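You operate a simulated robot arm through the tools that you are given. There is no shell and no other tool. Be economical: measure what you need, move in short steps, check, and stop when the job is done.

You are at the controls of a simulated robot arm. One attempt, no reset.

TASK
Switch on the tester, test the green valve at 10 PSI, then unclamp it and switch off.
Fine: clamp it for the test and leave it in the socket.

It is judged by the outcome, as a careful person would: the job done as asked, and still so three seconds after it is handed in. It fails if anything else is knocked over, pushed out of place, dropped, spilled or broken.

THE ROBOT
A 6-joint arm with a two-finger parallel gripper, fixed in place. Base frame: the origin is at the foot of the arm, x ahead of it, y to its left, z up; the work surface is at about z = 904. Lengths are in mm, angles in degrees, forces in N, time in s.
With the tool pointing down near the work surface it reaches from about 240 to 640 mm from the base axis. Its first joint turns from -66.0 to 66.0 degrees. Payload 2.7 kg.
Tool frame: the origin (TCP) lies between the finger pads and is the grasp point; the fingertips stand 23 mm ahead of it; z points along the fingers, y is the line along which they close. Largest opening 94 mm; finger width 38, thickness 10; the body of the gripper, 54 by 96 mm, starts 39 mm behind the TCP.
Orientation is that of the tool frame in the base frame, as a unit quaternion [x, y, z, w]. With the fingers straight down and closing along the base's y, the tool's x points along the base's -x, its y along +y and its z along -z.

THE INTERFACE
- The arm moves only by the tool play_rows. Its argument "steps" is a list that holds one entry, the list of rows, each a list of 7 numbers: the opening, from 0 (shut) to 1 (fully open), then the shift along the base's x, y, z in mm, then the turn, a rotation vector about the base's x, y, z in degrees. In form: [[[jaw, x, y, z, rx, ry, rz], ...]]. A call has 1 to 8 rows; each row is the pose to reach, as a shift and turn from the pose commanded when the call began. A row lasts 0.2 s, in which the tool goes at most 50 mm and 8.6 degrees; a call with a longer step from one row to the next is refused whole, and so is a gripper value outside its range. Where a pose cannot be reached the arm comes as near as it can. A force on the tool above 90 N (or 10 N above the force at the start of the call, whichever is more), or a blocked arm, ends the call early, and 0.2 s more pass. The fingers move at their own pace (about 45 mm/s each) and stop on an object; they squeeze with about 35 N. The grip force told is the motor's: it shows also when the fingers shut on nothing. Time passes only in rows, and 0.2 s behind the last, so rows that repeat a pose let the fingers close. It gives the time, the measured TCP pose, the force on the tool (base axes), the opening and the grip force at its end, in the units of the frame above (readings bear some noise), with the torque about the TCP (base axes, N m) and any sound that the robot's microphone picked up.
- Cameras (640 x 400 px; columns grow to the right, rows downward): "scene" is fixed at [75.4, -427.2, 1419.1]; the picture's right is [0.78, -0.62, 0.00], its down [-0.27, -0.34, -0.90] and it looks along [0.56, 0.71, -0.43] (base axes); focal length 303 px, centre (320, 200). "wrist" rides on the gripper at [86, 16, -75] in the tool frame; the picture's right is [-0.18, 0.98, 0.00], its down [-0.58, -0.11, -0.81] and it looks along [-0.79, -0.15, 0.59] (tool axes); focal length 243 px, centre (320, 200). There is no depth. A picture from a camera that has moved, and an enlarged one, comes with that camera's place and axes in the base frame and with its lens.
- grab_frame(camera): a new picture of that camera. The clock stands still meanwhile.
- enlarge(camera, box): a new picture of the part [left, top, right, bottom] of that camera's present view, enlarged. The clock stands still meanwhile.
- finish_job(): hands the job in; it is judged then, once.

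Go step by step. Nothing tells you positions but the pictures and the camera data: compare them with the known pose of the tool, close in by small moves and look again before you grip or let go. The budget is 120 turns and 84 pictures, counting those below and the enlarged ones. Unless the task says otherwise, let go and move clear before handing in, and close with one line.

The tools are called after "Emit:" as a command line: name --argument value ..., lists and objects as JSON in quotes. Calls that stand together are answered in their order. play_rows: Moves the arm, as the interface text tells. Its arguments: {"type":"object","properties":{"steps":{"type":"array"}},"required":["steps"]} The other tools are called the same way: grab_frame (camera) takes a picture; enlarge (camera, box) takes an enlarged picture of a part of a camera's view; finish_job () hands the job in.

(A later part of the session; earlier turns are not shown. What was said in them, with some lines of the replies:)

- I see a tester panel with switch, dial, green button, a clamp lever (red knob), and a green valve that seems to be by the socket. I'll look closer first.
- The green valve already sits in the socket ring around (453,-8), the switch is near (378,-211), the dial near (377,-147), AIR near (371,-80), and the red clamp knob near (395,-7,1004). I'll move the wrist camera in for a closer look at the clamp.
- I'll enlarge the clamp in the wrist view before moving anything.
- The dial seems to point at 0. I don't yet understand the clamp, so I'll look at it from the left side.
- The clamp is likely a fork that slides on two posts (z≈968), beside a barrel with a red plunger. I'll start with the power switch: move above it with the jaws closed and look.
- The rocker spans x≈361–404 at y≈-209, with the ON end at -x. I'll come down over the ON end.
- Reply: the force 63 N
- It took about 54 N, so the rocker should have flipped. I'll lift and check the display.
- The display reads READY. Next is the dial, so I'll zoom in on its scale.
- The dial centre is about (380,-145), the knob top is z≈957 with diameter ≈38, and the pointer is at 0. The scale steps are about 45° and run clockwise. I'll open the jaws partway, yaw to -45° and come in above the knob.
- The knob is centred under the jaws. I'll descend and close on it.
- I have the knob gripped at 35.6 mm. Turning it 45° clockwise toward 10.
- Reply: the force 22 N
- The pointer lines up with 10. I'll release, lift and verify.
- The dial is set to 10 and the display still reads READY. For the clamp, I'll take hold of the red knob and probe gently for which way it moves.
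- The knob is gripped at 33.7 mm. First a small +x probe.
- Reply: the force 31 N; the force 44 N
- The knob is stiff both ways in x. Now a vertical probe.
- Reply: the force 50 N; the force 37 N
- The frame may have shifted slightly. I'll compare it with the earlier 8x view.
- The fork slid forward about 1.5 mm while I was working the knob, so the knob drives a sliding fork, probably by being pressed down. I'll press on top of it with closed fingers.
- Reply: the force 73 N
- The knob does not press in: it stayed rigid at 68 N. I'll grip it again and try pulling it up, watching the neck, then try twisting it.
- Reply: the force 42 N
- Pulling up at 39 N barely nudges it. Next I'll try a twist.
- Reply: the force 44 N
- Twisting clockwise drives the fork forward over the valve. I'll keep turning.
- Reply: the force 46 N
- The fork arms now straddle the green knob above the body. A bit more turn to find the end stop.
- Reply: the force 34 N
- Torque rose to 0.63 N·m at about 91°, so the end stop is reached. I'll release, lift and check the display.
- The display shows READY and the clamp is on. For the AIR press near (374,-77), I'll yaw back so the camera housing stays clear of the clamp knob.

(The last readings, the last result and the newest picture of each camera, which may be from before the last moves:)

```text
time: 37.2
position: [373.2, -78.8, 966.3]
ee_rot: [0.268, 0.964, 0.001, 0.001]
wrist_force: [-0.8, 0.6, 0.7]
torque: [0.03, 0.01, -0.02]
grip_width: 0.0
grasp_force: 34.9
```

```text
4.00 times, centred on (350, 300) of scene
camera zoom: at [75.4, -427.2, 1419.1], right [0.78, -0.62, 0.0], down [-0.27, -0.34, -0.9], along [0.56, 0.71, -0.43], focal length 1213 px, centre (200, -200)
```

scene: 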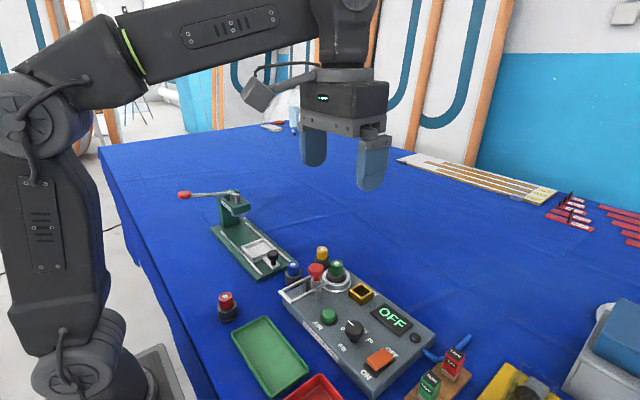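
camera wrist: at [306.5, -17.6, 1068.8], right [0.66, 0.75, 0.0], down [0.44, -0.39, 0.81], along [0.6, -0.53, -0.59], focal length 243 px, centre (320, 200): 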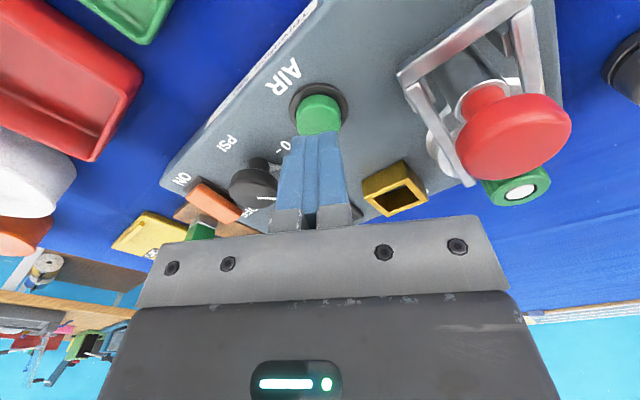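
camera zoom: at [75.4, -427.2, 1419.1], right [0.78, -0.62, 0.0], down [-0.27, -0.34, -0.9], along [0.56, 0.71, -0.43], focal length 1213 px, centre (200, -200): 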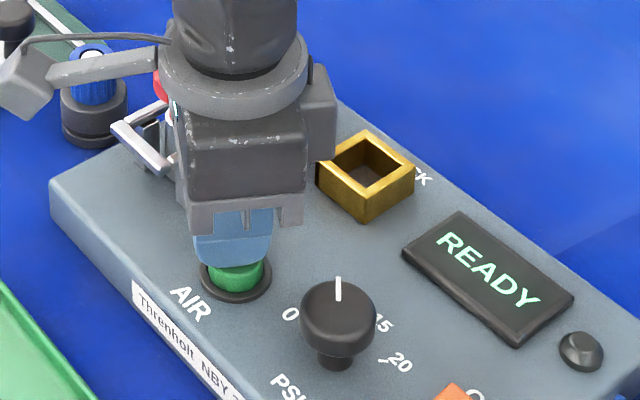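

Emit:
play_rows --steps '[[[0, 0, 0, -2, 0, 0, 0], [0, 0, 0, -4, 0, 0, 0], [0, 0, 0, -6, 0, 0, 0], [0, 0, 0, -8, 0, 0, 0]]]'

Emit:
enlarge --camera "scene" --box '[280, 250, 420, 350]'

```text
time: 38.2
position: [373.4, -78.2, 957.9]
ee_rot: [0.267, 0.964, -0.001, 0.0]
wrist_force: [-6.0, -2.6, 20.4]
torque: [-0.06, 0.11, -0.08]
grip_width: 0.0
grasp_force: 35.2
heard: click
```

```text
4.00 times, centred on (350, 300) of scene
camera zoom: at [75.0, -427.2, 1419.1], right [0.78, -0.62, 0.0], down [-0.27, -0.34, -0.9], along [0.56, 0.71, -0.43], focal length 1213 px, centre (200, -200)
```

zoom: 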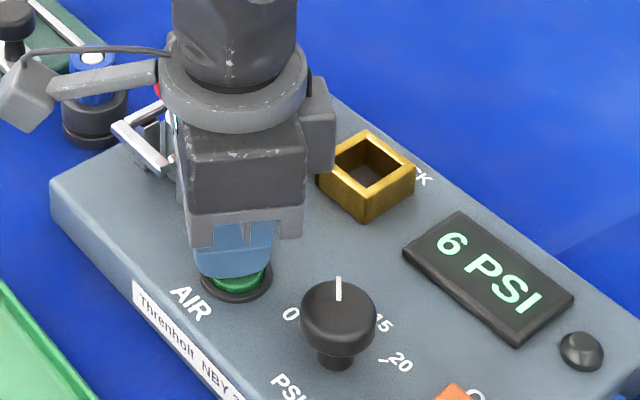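

A click, and the display now reads 6 PSI and rising. I'll hold the button.

Emit:
play_rows --steps '[[[0, 0, 0, 0, 0, 0, 0], [0, 0, 0, 0, 0, 0, 0], [0, 0, 0, 0, 0, 0, 0]]]'

Emit:
enlarge --camera "scene" --box '[280, 250, 420, 350]'

```text
time: 39.0
position: [371.9, -77.5, 959.1]
ee_rot: [0.267, 0.964, -0.001, 0.001]
wrist_force: [-4.9, -4.3, 24.8]
torque: [-0.18, 0.06, 0.01]
grip_width: 0.0
grasp_force: 35.0
```

```text
4.00 times, centred on (350, 300) of scene
camera zoom: at [75.0, -427.3, 1419.1], right [0.78, -0.62, 0.0], down [-0.27, -0.34, -0.9], along [0.56, 0.71, -0.43], focal length 1213 px, centre (200, -200)
```

zoom: 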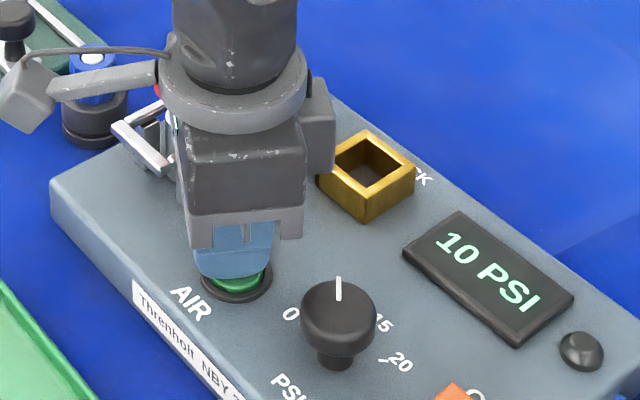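

It has reached 10 PSI. I'll keep holding for a result.

Emit:
play_rows --steps '[[[0, 0, 0, 0, 0, 0, 0], [0, 0, 0, 0, 0, 0, 0], [0, 0, 0, 0, 0, 0, 0], [0, 0, 0, 0, 0, 0, 0], [0, 0, 0, 0, 0, 0, 0], [0, 0, 0, 0, 0, 0, 0], [0, 0, 0, 0, 0, 0, 0], [0, 0, 0, 0, 0, 0, 0]]]'

Emit:
enlarge --camera "scene" --box '[280, 250, 420, 350]'

```text
time: 40.8
position: [373.0, -77.1, 958.6]
ee_rot: [0.268, 0.963, -0.001, 0.0]
wrist_force: [-1.8, -5.6, 25.6]
torque: [-0.19, 0.02, -0.02]
grip_width: 0.0
grasp_force: 35.1
```

```text
4.00 times, centred on (350, 300) of scene
camera zoom: at [75.1, -427.3, 1419.1], right [0.78, -0.62, 0.0], down [-0.27, -0.34, -0.9], along [0.56, 0.71, -0.43], focal length 1213 px, centre (200, -200)
```

zoom: 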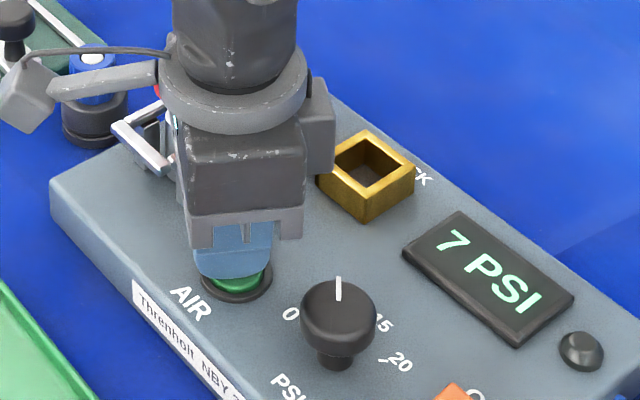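

The pressure has dropped to 7 PSI, so the valve may leak. I'll keep watching.

Emit:
play_rows --steps '[[[0, 0, 0, 0, 0, 0, 0], [0, 0, 0, 0, 0, 0, 0], [0, 0, 0, 0, 0, 0, 0], [0, 0, 0, 0, 0, 0, 0], [0, 0, 0, 0, 0, 0, 0], [0, 0, 0, 0, 0, 0, 0], [0, 0, 0, 0, 0, 0, 0], [0, 0, 0, 0, 0, 0, 0]]]'

Emit:
enlarge --camera "scene" --box '[280, 250, 420, 350]'

```text
time: 42.6
position: [373.2, -76.8, 958.1]
ee_rot: [0.267, 0.964, -0.001, 0.001]
wrist_force: [-0.6, -4.8, 26.6]
torque: [-0.14, -0.05, 0.03]
grip_width: 0.1
grasp_force: 34.3
```

```text
4.00 times, centred on (350, 300) of scene
camera zoom: at [75.1, -427.3, 1419.1], right [0.78, -0.62, 0.0], down [-0.27, -0.34, -0.9], along [0.56, 0.71, -0.43], focal length 1213 px, centre (200, -200)
```

zoom: 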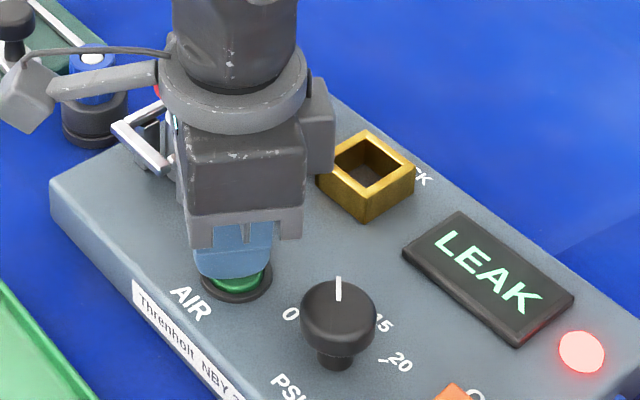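

The result is LEAK with the red lamp on, so the test is complete. I'll release AIR, lift, and return to above the clamp knob at yaw -90°.

Emit:
play_rows --steps '[[[0, 0, 0, 10, 0, 0, 0], [0, 0, 0, 50, 0, 0, 0], [0, 0, 0, 90, 0, 0, -8], [0.3, 4, 10, 92, 0, 0, -16], [0.6, 8, 25, 92, 0, 0, -24], [0.6, 12, 40, 92, 0, 0, -32], [0.6, 18, 55, 92, 0, 0, -40], [0.6, 24, 73, 92, 0, 0, -48]]]'

Emit:
play_rows --steps '[[[0.6, 0, 0, 0, 0, 0, -6], [0.6, 0, 0, 0, 0, 0, -10], [0.6, 0, 0, 0, 0, 0, -10]]]'

Emit:
grab_frame --camera "wrist"

Emit:
enlarge --camera "scene" --box '[270, 230, 440, 390]'

```text
time: 44.4
position: [396.0, -4.3, 1050.0]
ee_rot: [0.637, 0.771, -0.001, 0.0]
wrist_force: [-0.2, 0.3, 0.3]
torque: [0.01, -0.01, 0.03]
grip_width: 56.3
grasp_force: 0.1
```

```text
time: 45.2
position: [396.7, -4.3, 1050.1]
ee_rot: [0.702, 0.713, 0.0, 0.002]
wrist_force: [-0.5, 0.2, -0.2]
torque: [-0.02, 0.01, 0.0]
grip_width: 56.4
grasp_force: 0.0
```

```text
37 pictures are left
camera wrist: at [412.0, 83.1, 1124.0], right [0.99, -0.17, 0.0], down [-0.1, -0.58, 0.81], along [-0.14, -0.8, -0.59], focal length 243 px, centre (320, 200)
```

wrist: 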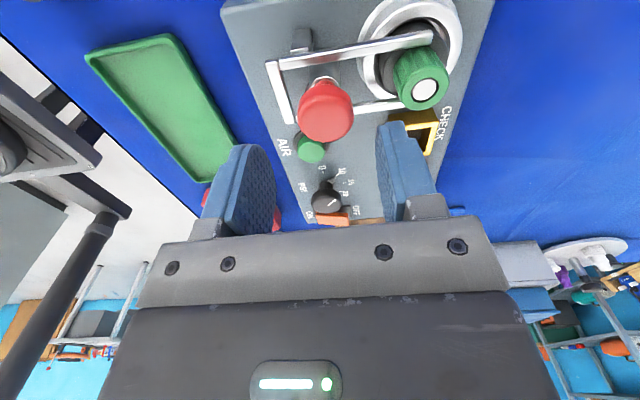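

```text
2.50 times, centred on (355, 310) of scene
camera zoom: at [75.4, -427.2, 1419.1], right [0.78, -0.62, 0.0], down [-0.27, -0.34, -0.9], along [0.56, 0.71, -0.43], focal length 758 px, centre (232, -75)
```

zoom: 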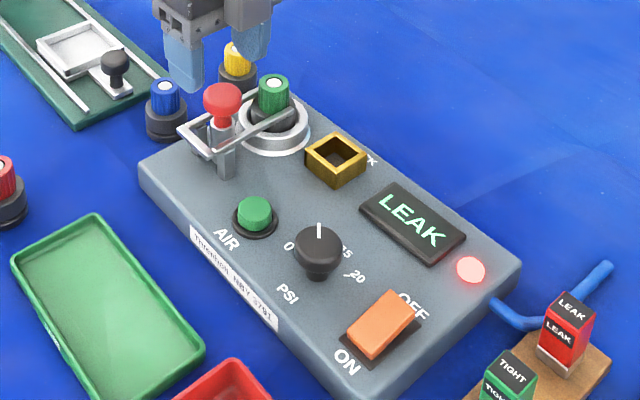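

The clamp knob centre is about (399.5,-1). I'll go down with a narrower opening to stay clear of the valve and grip it.

Emit:
play_rows --steps '[[[0.48, 2, 2.5, -5, 0, 0, 0], [0.48, 2, 2.5, -15, 0, 0, 0], [0.48, 2, 2.5, -30, 0, 0, 0], [0.48, 2, 2.5, -41, 0, 0, 0], [0.15, 2, 2.5, -41, 0, 0, 0], [0.15, 2, 2.5, -41, 0, 0, 0], [0.15, 2, 2.5, -41, 0, 0, 0]]]'

Emit:
enlarge --camera "scene" --box '[280, 250, 364, 310]'

```text
time: 46.8
position: [399.2, -2.7, 1009.6]
ee_rot: [0.701, 0.713, 0.001, 0.001]
wrist_force: [9.0, -0.8, -4.8]
torque: [0.06, -0.36, 0.03]
grip_width: 33.3
grasp_force: 44.9
```

```text
6.67 times, centred on (322, 280) of scene
camera zoom: at [75.7, -427.2, 1419.0], right [0.78, -0.62, 0.0], down [-0.27, -0.34, -0.9], along [0.56, 0.71, -0.43], focal length 2022 px, centre (307, -333)
```

zoom: 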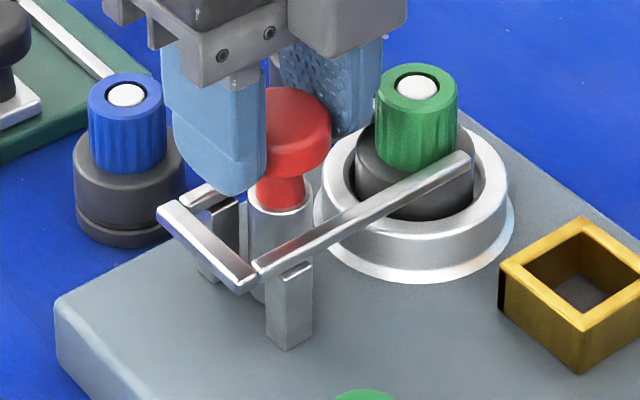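

Gripped. I'm turning it counter-clockwise to unclamp.

Emit:
play_rows --steps '[[[0.15, 1, 0.5, 0, 0, 0, 8], [0.15, 1, 0.5, 0, 0, 0, 16], [0.15, 1, 0.5, 0, 0, 0, 24], [0.15, 1, 0.5, 0, 0, 0, 32], [0.15, 1, 1, 0, 0, 0, 40], [0.15, 1, 1, 0, 0, 0, 46]]]'

Emit:
play_rows --steps '[[[0.15, 0, 0, 0, 0, 0, 8], [0.15, 0, 0, 0, 0, 0, 16], [0.15, 0, 0, 0, 0, 0, 24], [0.15, 0, 0, 0, 0, 0, 32], [0.15, 0, 0, 0, 0, 0, 40], [0.15, 0, 0, 0, 0, 0, 46], [0.15, 0, 0, 0, 0, 0, 46]]]'

Emit:
enlarge --camera "scene" --box '[280, 250, 364, 310]'

```text
time: 48.2
position: [396.9, -3.3, 1009.0]
ee_rot: [0.366, 0.931, -0.003, -0.003]
wrist_force: [-29.9, -20.0, 10.9]
torque: [-1.12, -0.44, -0.1]
grip_width: 33.6
grasp_force: 45.0
```

```text
time: 49.8
position: [399.4, -4.7, 1008.0]
ee_rot: [-0.025, 1.0, -0.003, -0.002]
wrist_force: [-17.3, -41.9, 5.0]
torque: [-0.73, 0.5, -0.56]
grip_width: 33.5
grasp_force: 44.9
```

```text
6.67 times, centred on (322, 280) of scene
camera zoom: at [74.9, -428.4, 1418.7], right [0.78, -0.62, 0.0], down [-0.27, -0.34, -0.9], along [0.56, 0.71, -0.43], focal length 2022 px, centre (307, -333)
```

zoom: 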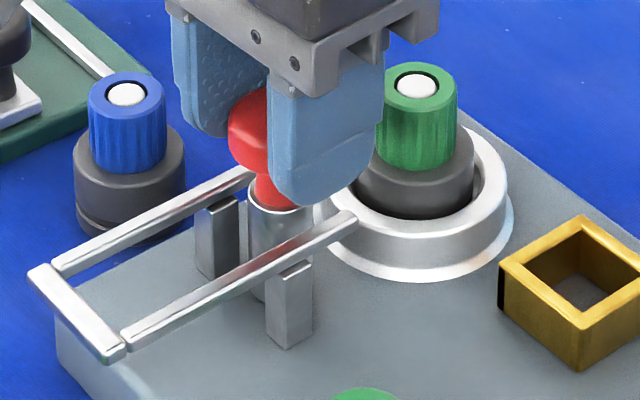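

The fork is fully back at its end stop. I'll release, lift and check.

Emit:
play_rows --steps '[[[0.15, 0, -2, 0, 0, 0, -3], [0.6, 0, -2, 0, 0, 0, -3], [0.6, 0, -2, 0, 0, 0, -3], [0.6, 0, -2, 0, 0, 0, -3], [0.6, 0, -2, 35, 0, 0, -3], [0.6, 0, -20, 60, 0, 0, -3], [0.2, 0, -65, 60, 0, 0, -11], [0, 0, -110, 60, 0, 0, -19]]]'

Emit:
enlarge --camera "scene" --box '[270, 230, 440, 390]'

```text
time: 51.6
position: [400.0, -112.8, 1069.9]
ee_rot: [0.14, 0.99, 0.0, 0.0]
wrist_force: [-0.2, -1.1, -0.4]
torque: [-0.01, -0.01, 0.01]
grip_width: 4.7
grasp_force: 0.2
```

```text
2.50 times, centred on (355, 310) of scene
camera zoom: at [75.4, -427.2, 1419.1], right [0.78, -0.62, 0.0], down [-0.27, -0.34, -0.9], along [0.56, 0.71, -0.43], focal length 758 px, centre (232, -75)
```

zoom: 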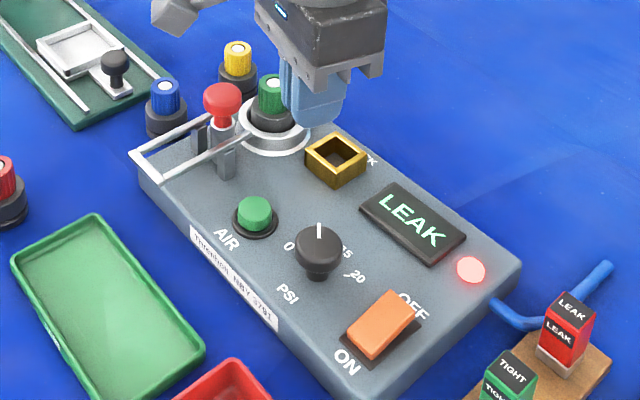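

Unclamped. Now over to the OFF end of the rocker at (400,-208) with yaw -90°.

Emit:
play_rows --steps '[[[0, 0, -12, 0, 0, 0, -8.4], [0, 0, -24, 0, 0, 0, -16.8], [0, 0, -36, 0, 0, 0, -25.2], [0, 0, -48, 0, 0, 0, -33.6], [0, 0, -60, 0, 0, 0, -42], [0, 0, -72, 0, 0, 0, -50.4], [0, 0, -84, 0, 0, 0, -58.8], [0, 0, -96, 0, 0, 0, -67.2]]]'

Emit:
play_rows --steps '[[[0, 0, 0, -20, 0, 0, -6], [0, 0, 0, -50, 0, 0, -6], [0, 0, 0, -80, 0, 0, -6], [0, 0, 0, -90, 0, 0, -6]]]'

Emit:
enlarge --camera "scene" --box '[310, 280, 430, 380]'

Emit:
enlarge --camera "wrist" --box '[240, 0, 440, 200]'

```text
time: 53.4
position: [400.6, -207.0, 1070.5]
ee_rot: [0.665, 0.747, 0.0, 0.0]
wrist_force: [0.4, 0.3, 0.0]
torque: [-0.01, 0.02, 0.04]
grip_width: 0.0
grasp_force: 35.1
```

```text
time: 54.4
position: [400.3, -206.1, 978.7]
ee_rot: [0.702, 0.712, -0.001, -0.001]
wrist_force: [0.7, -0.3, 0.2]
torque: [0.02, -0.01, 0.0]
grip_width: 0.0
grasp_force: 35.4
```

```text
4.00 times, centred on (370, 330) of scene
camera zoom: at [75.4, -427.2, 1419.1], right [0.78, -0.62, 0.0], down [-0.27, -0.34, -0.9], along [0.56, 0.71, -0.43], focal length 1213 px, centre (120, -320)
```

zoom: 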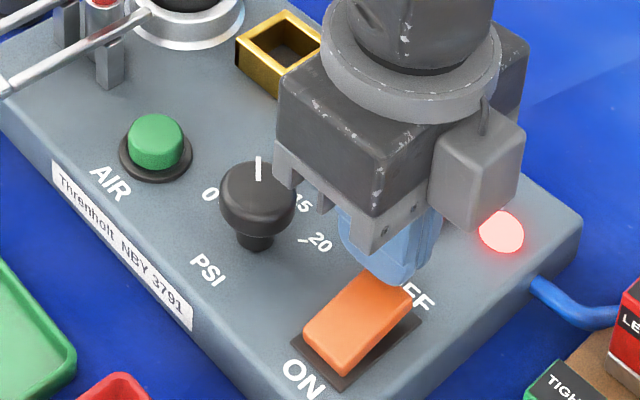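

```text
2.00 times, centred on (340, 100) of wrist
camera zoom: at [415.0, -118.9, 1053.2], right [0.99, -0.17, 0.0], down [-0.1, -0.58, 0.81], along [-0.14, -0.8, -0.59], focal length 485 px, centre (280, 400)
```

zoom: 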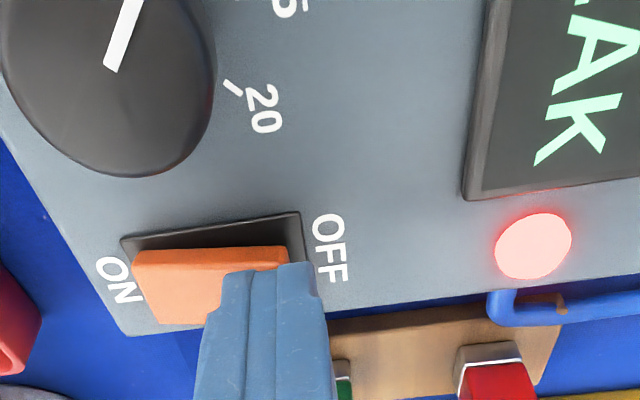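

Emit:
play_rows --steps '[[[0, 0, -2, -3, 0, 0, 0], [0, 0, -2, -6, 0, 0, 0], [0, 0, -2, -9, 0, 0, 0], [0, 0, -2, -11, 0, 0, 0], [0, 0, -2, -13, 0, 0, 0], [0, 0, -2, -15, 0, 0, 0]]]'

Emit:
enlarge --camera "scene" --box '[310, 280, 430, 380]'

```text
time: 55.8
position: [400.5, -209.0, 966.3]
ee_rot: [0.702, 0.712, -0.001, 0.001]
wrist_force: [-9.7, 3.4, 21.7]
torque: [0.27, 0.41, 0.02]
grip_width: 0.1
grasp_force: 35.4
```

```text
4.00 times, centred on (370, 330) of scene
camera zoom: at [74.9, -427.0, 1419.2], right [0.78, -0.62, 0.0], down [-0.27, -0.34, -0.9], along [0.56, 0.71, -0.43], focal length 1213 px, centre (120, -320)
```

zoom: 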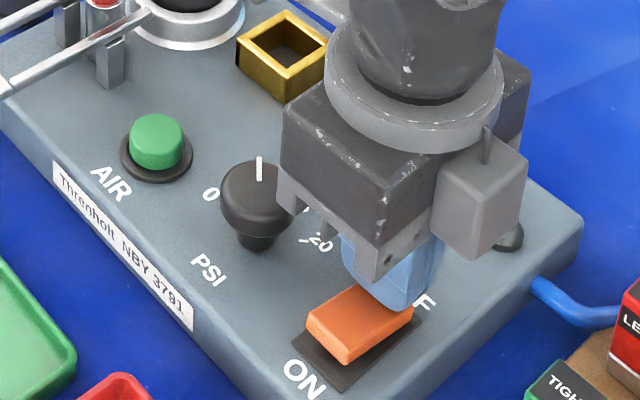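

The rocker flipped and the lamp is out. I'll lift clear and check everything.

Emit:
play_rows --steps '[[[0, 0, 0, 10, 0, 0, 0], [0, 0, 0, 50, 0, 0, 0], [0, 0, 0, 100, 0, 0, 0], [0, 0, 0, 150, 0, 0, 0], [0, -30, 0, 185, 0, 0, 0], [0, -30, 0, 220, 0, 0, 0], [0, -30, 0, 220, 0, 0, 0]]]'

Emit:
enlarge --camera "scene" --box '[270, 230, 440, 390]'

Emit:
grab_frame --camera "scene"

```text
time: 57.4
position: [369.8, -207.9, 1185.0]
ee_rot: [0.702, 0.712, 0.0, -0.001]
wrist_force: [0.5, -0.3, 0.2]
torque: [-0.01, -0.02, 0.0]
grip_width: 0.0
grasp_force: 34.8
```

```text
2.50 times, centred on (355, 310) of scene
camera zoom: at [75.4, -427.2, 1419.1], right [0.78, -0.62, 0.0], down [-0.27, -0.34, -0.9], along [0.56, 0.71, -0.43], focal length 758 px, centre (232, -75)
```

zoom: 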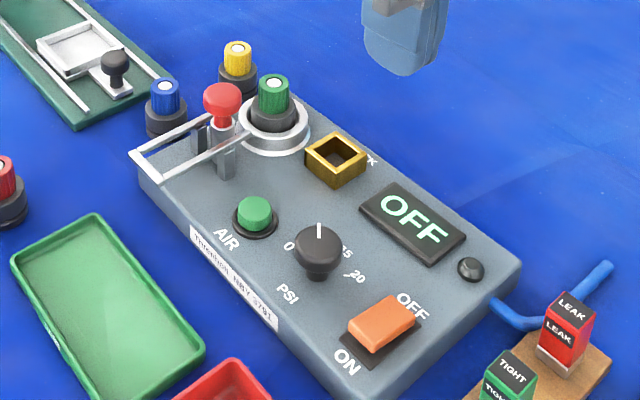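

```text
28 pictures are left
```

scene: 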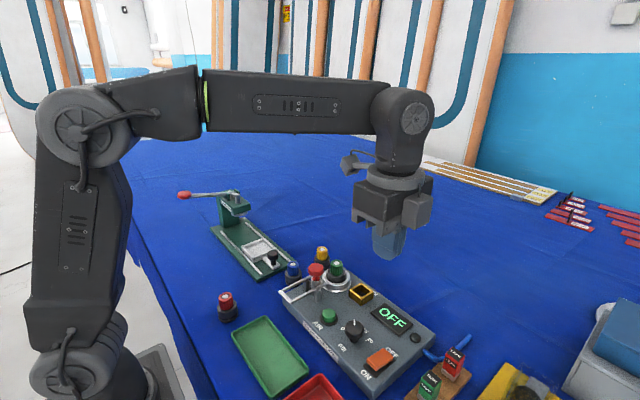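

The display reads OFF, the clamp is open, the green valve is still in the socket, nothing else has been disturbed and the arm is clear. Handing in.

Emit:
finish_job

```text
The job is handed in.
```

The green valve was clamped and tested at 10 PSI, and the tester read LEAK. It is now unclamped and still in the socket, and the tester is switched off.
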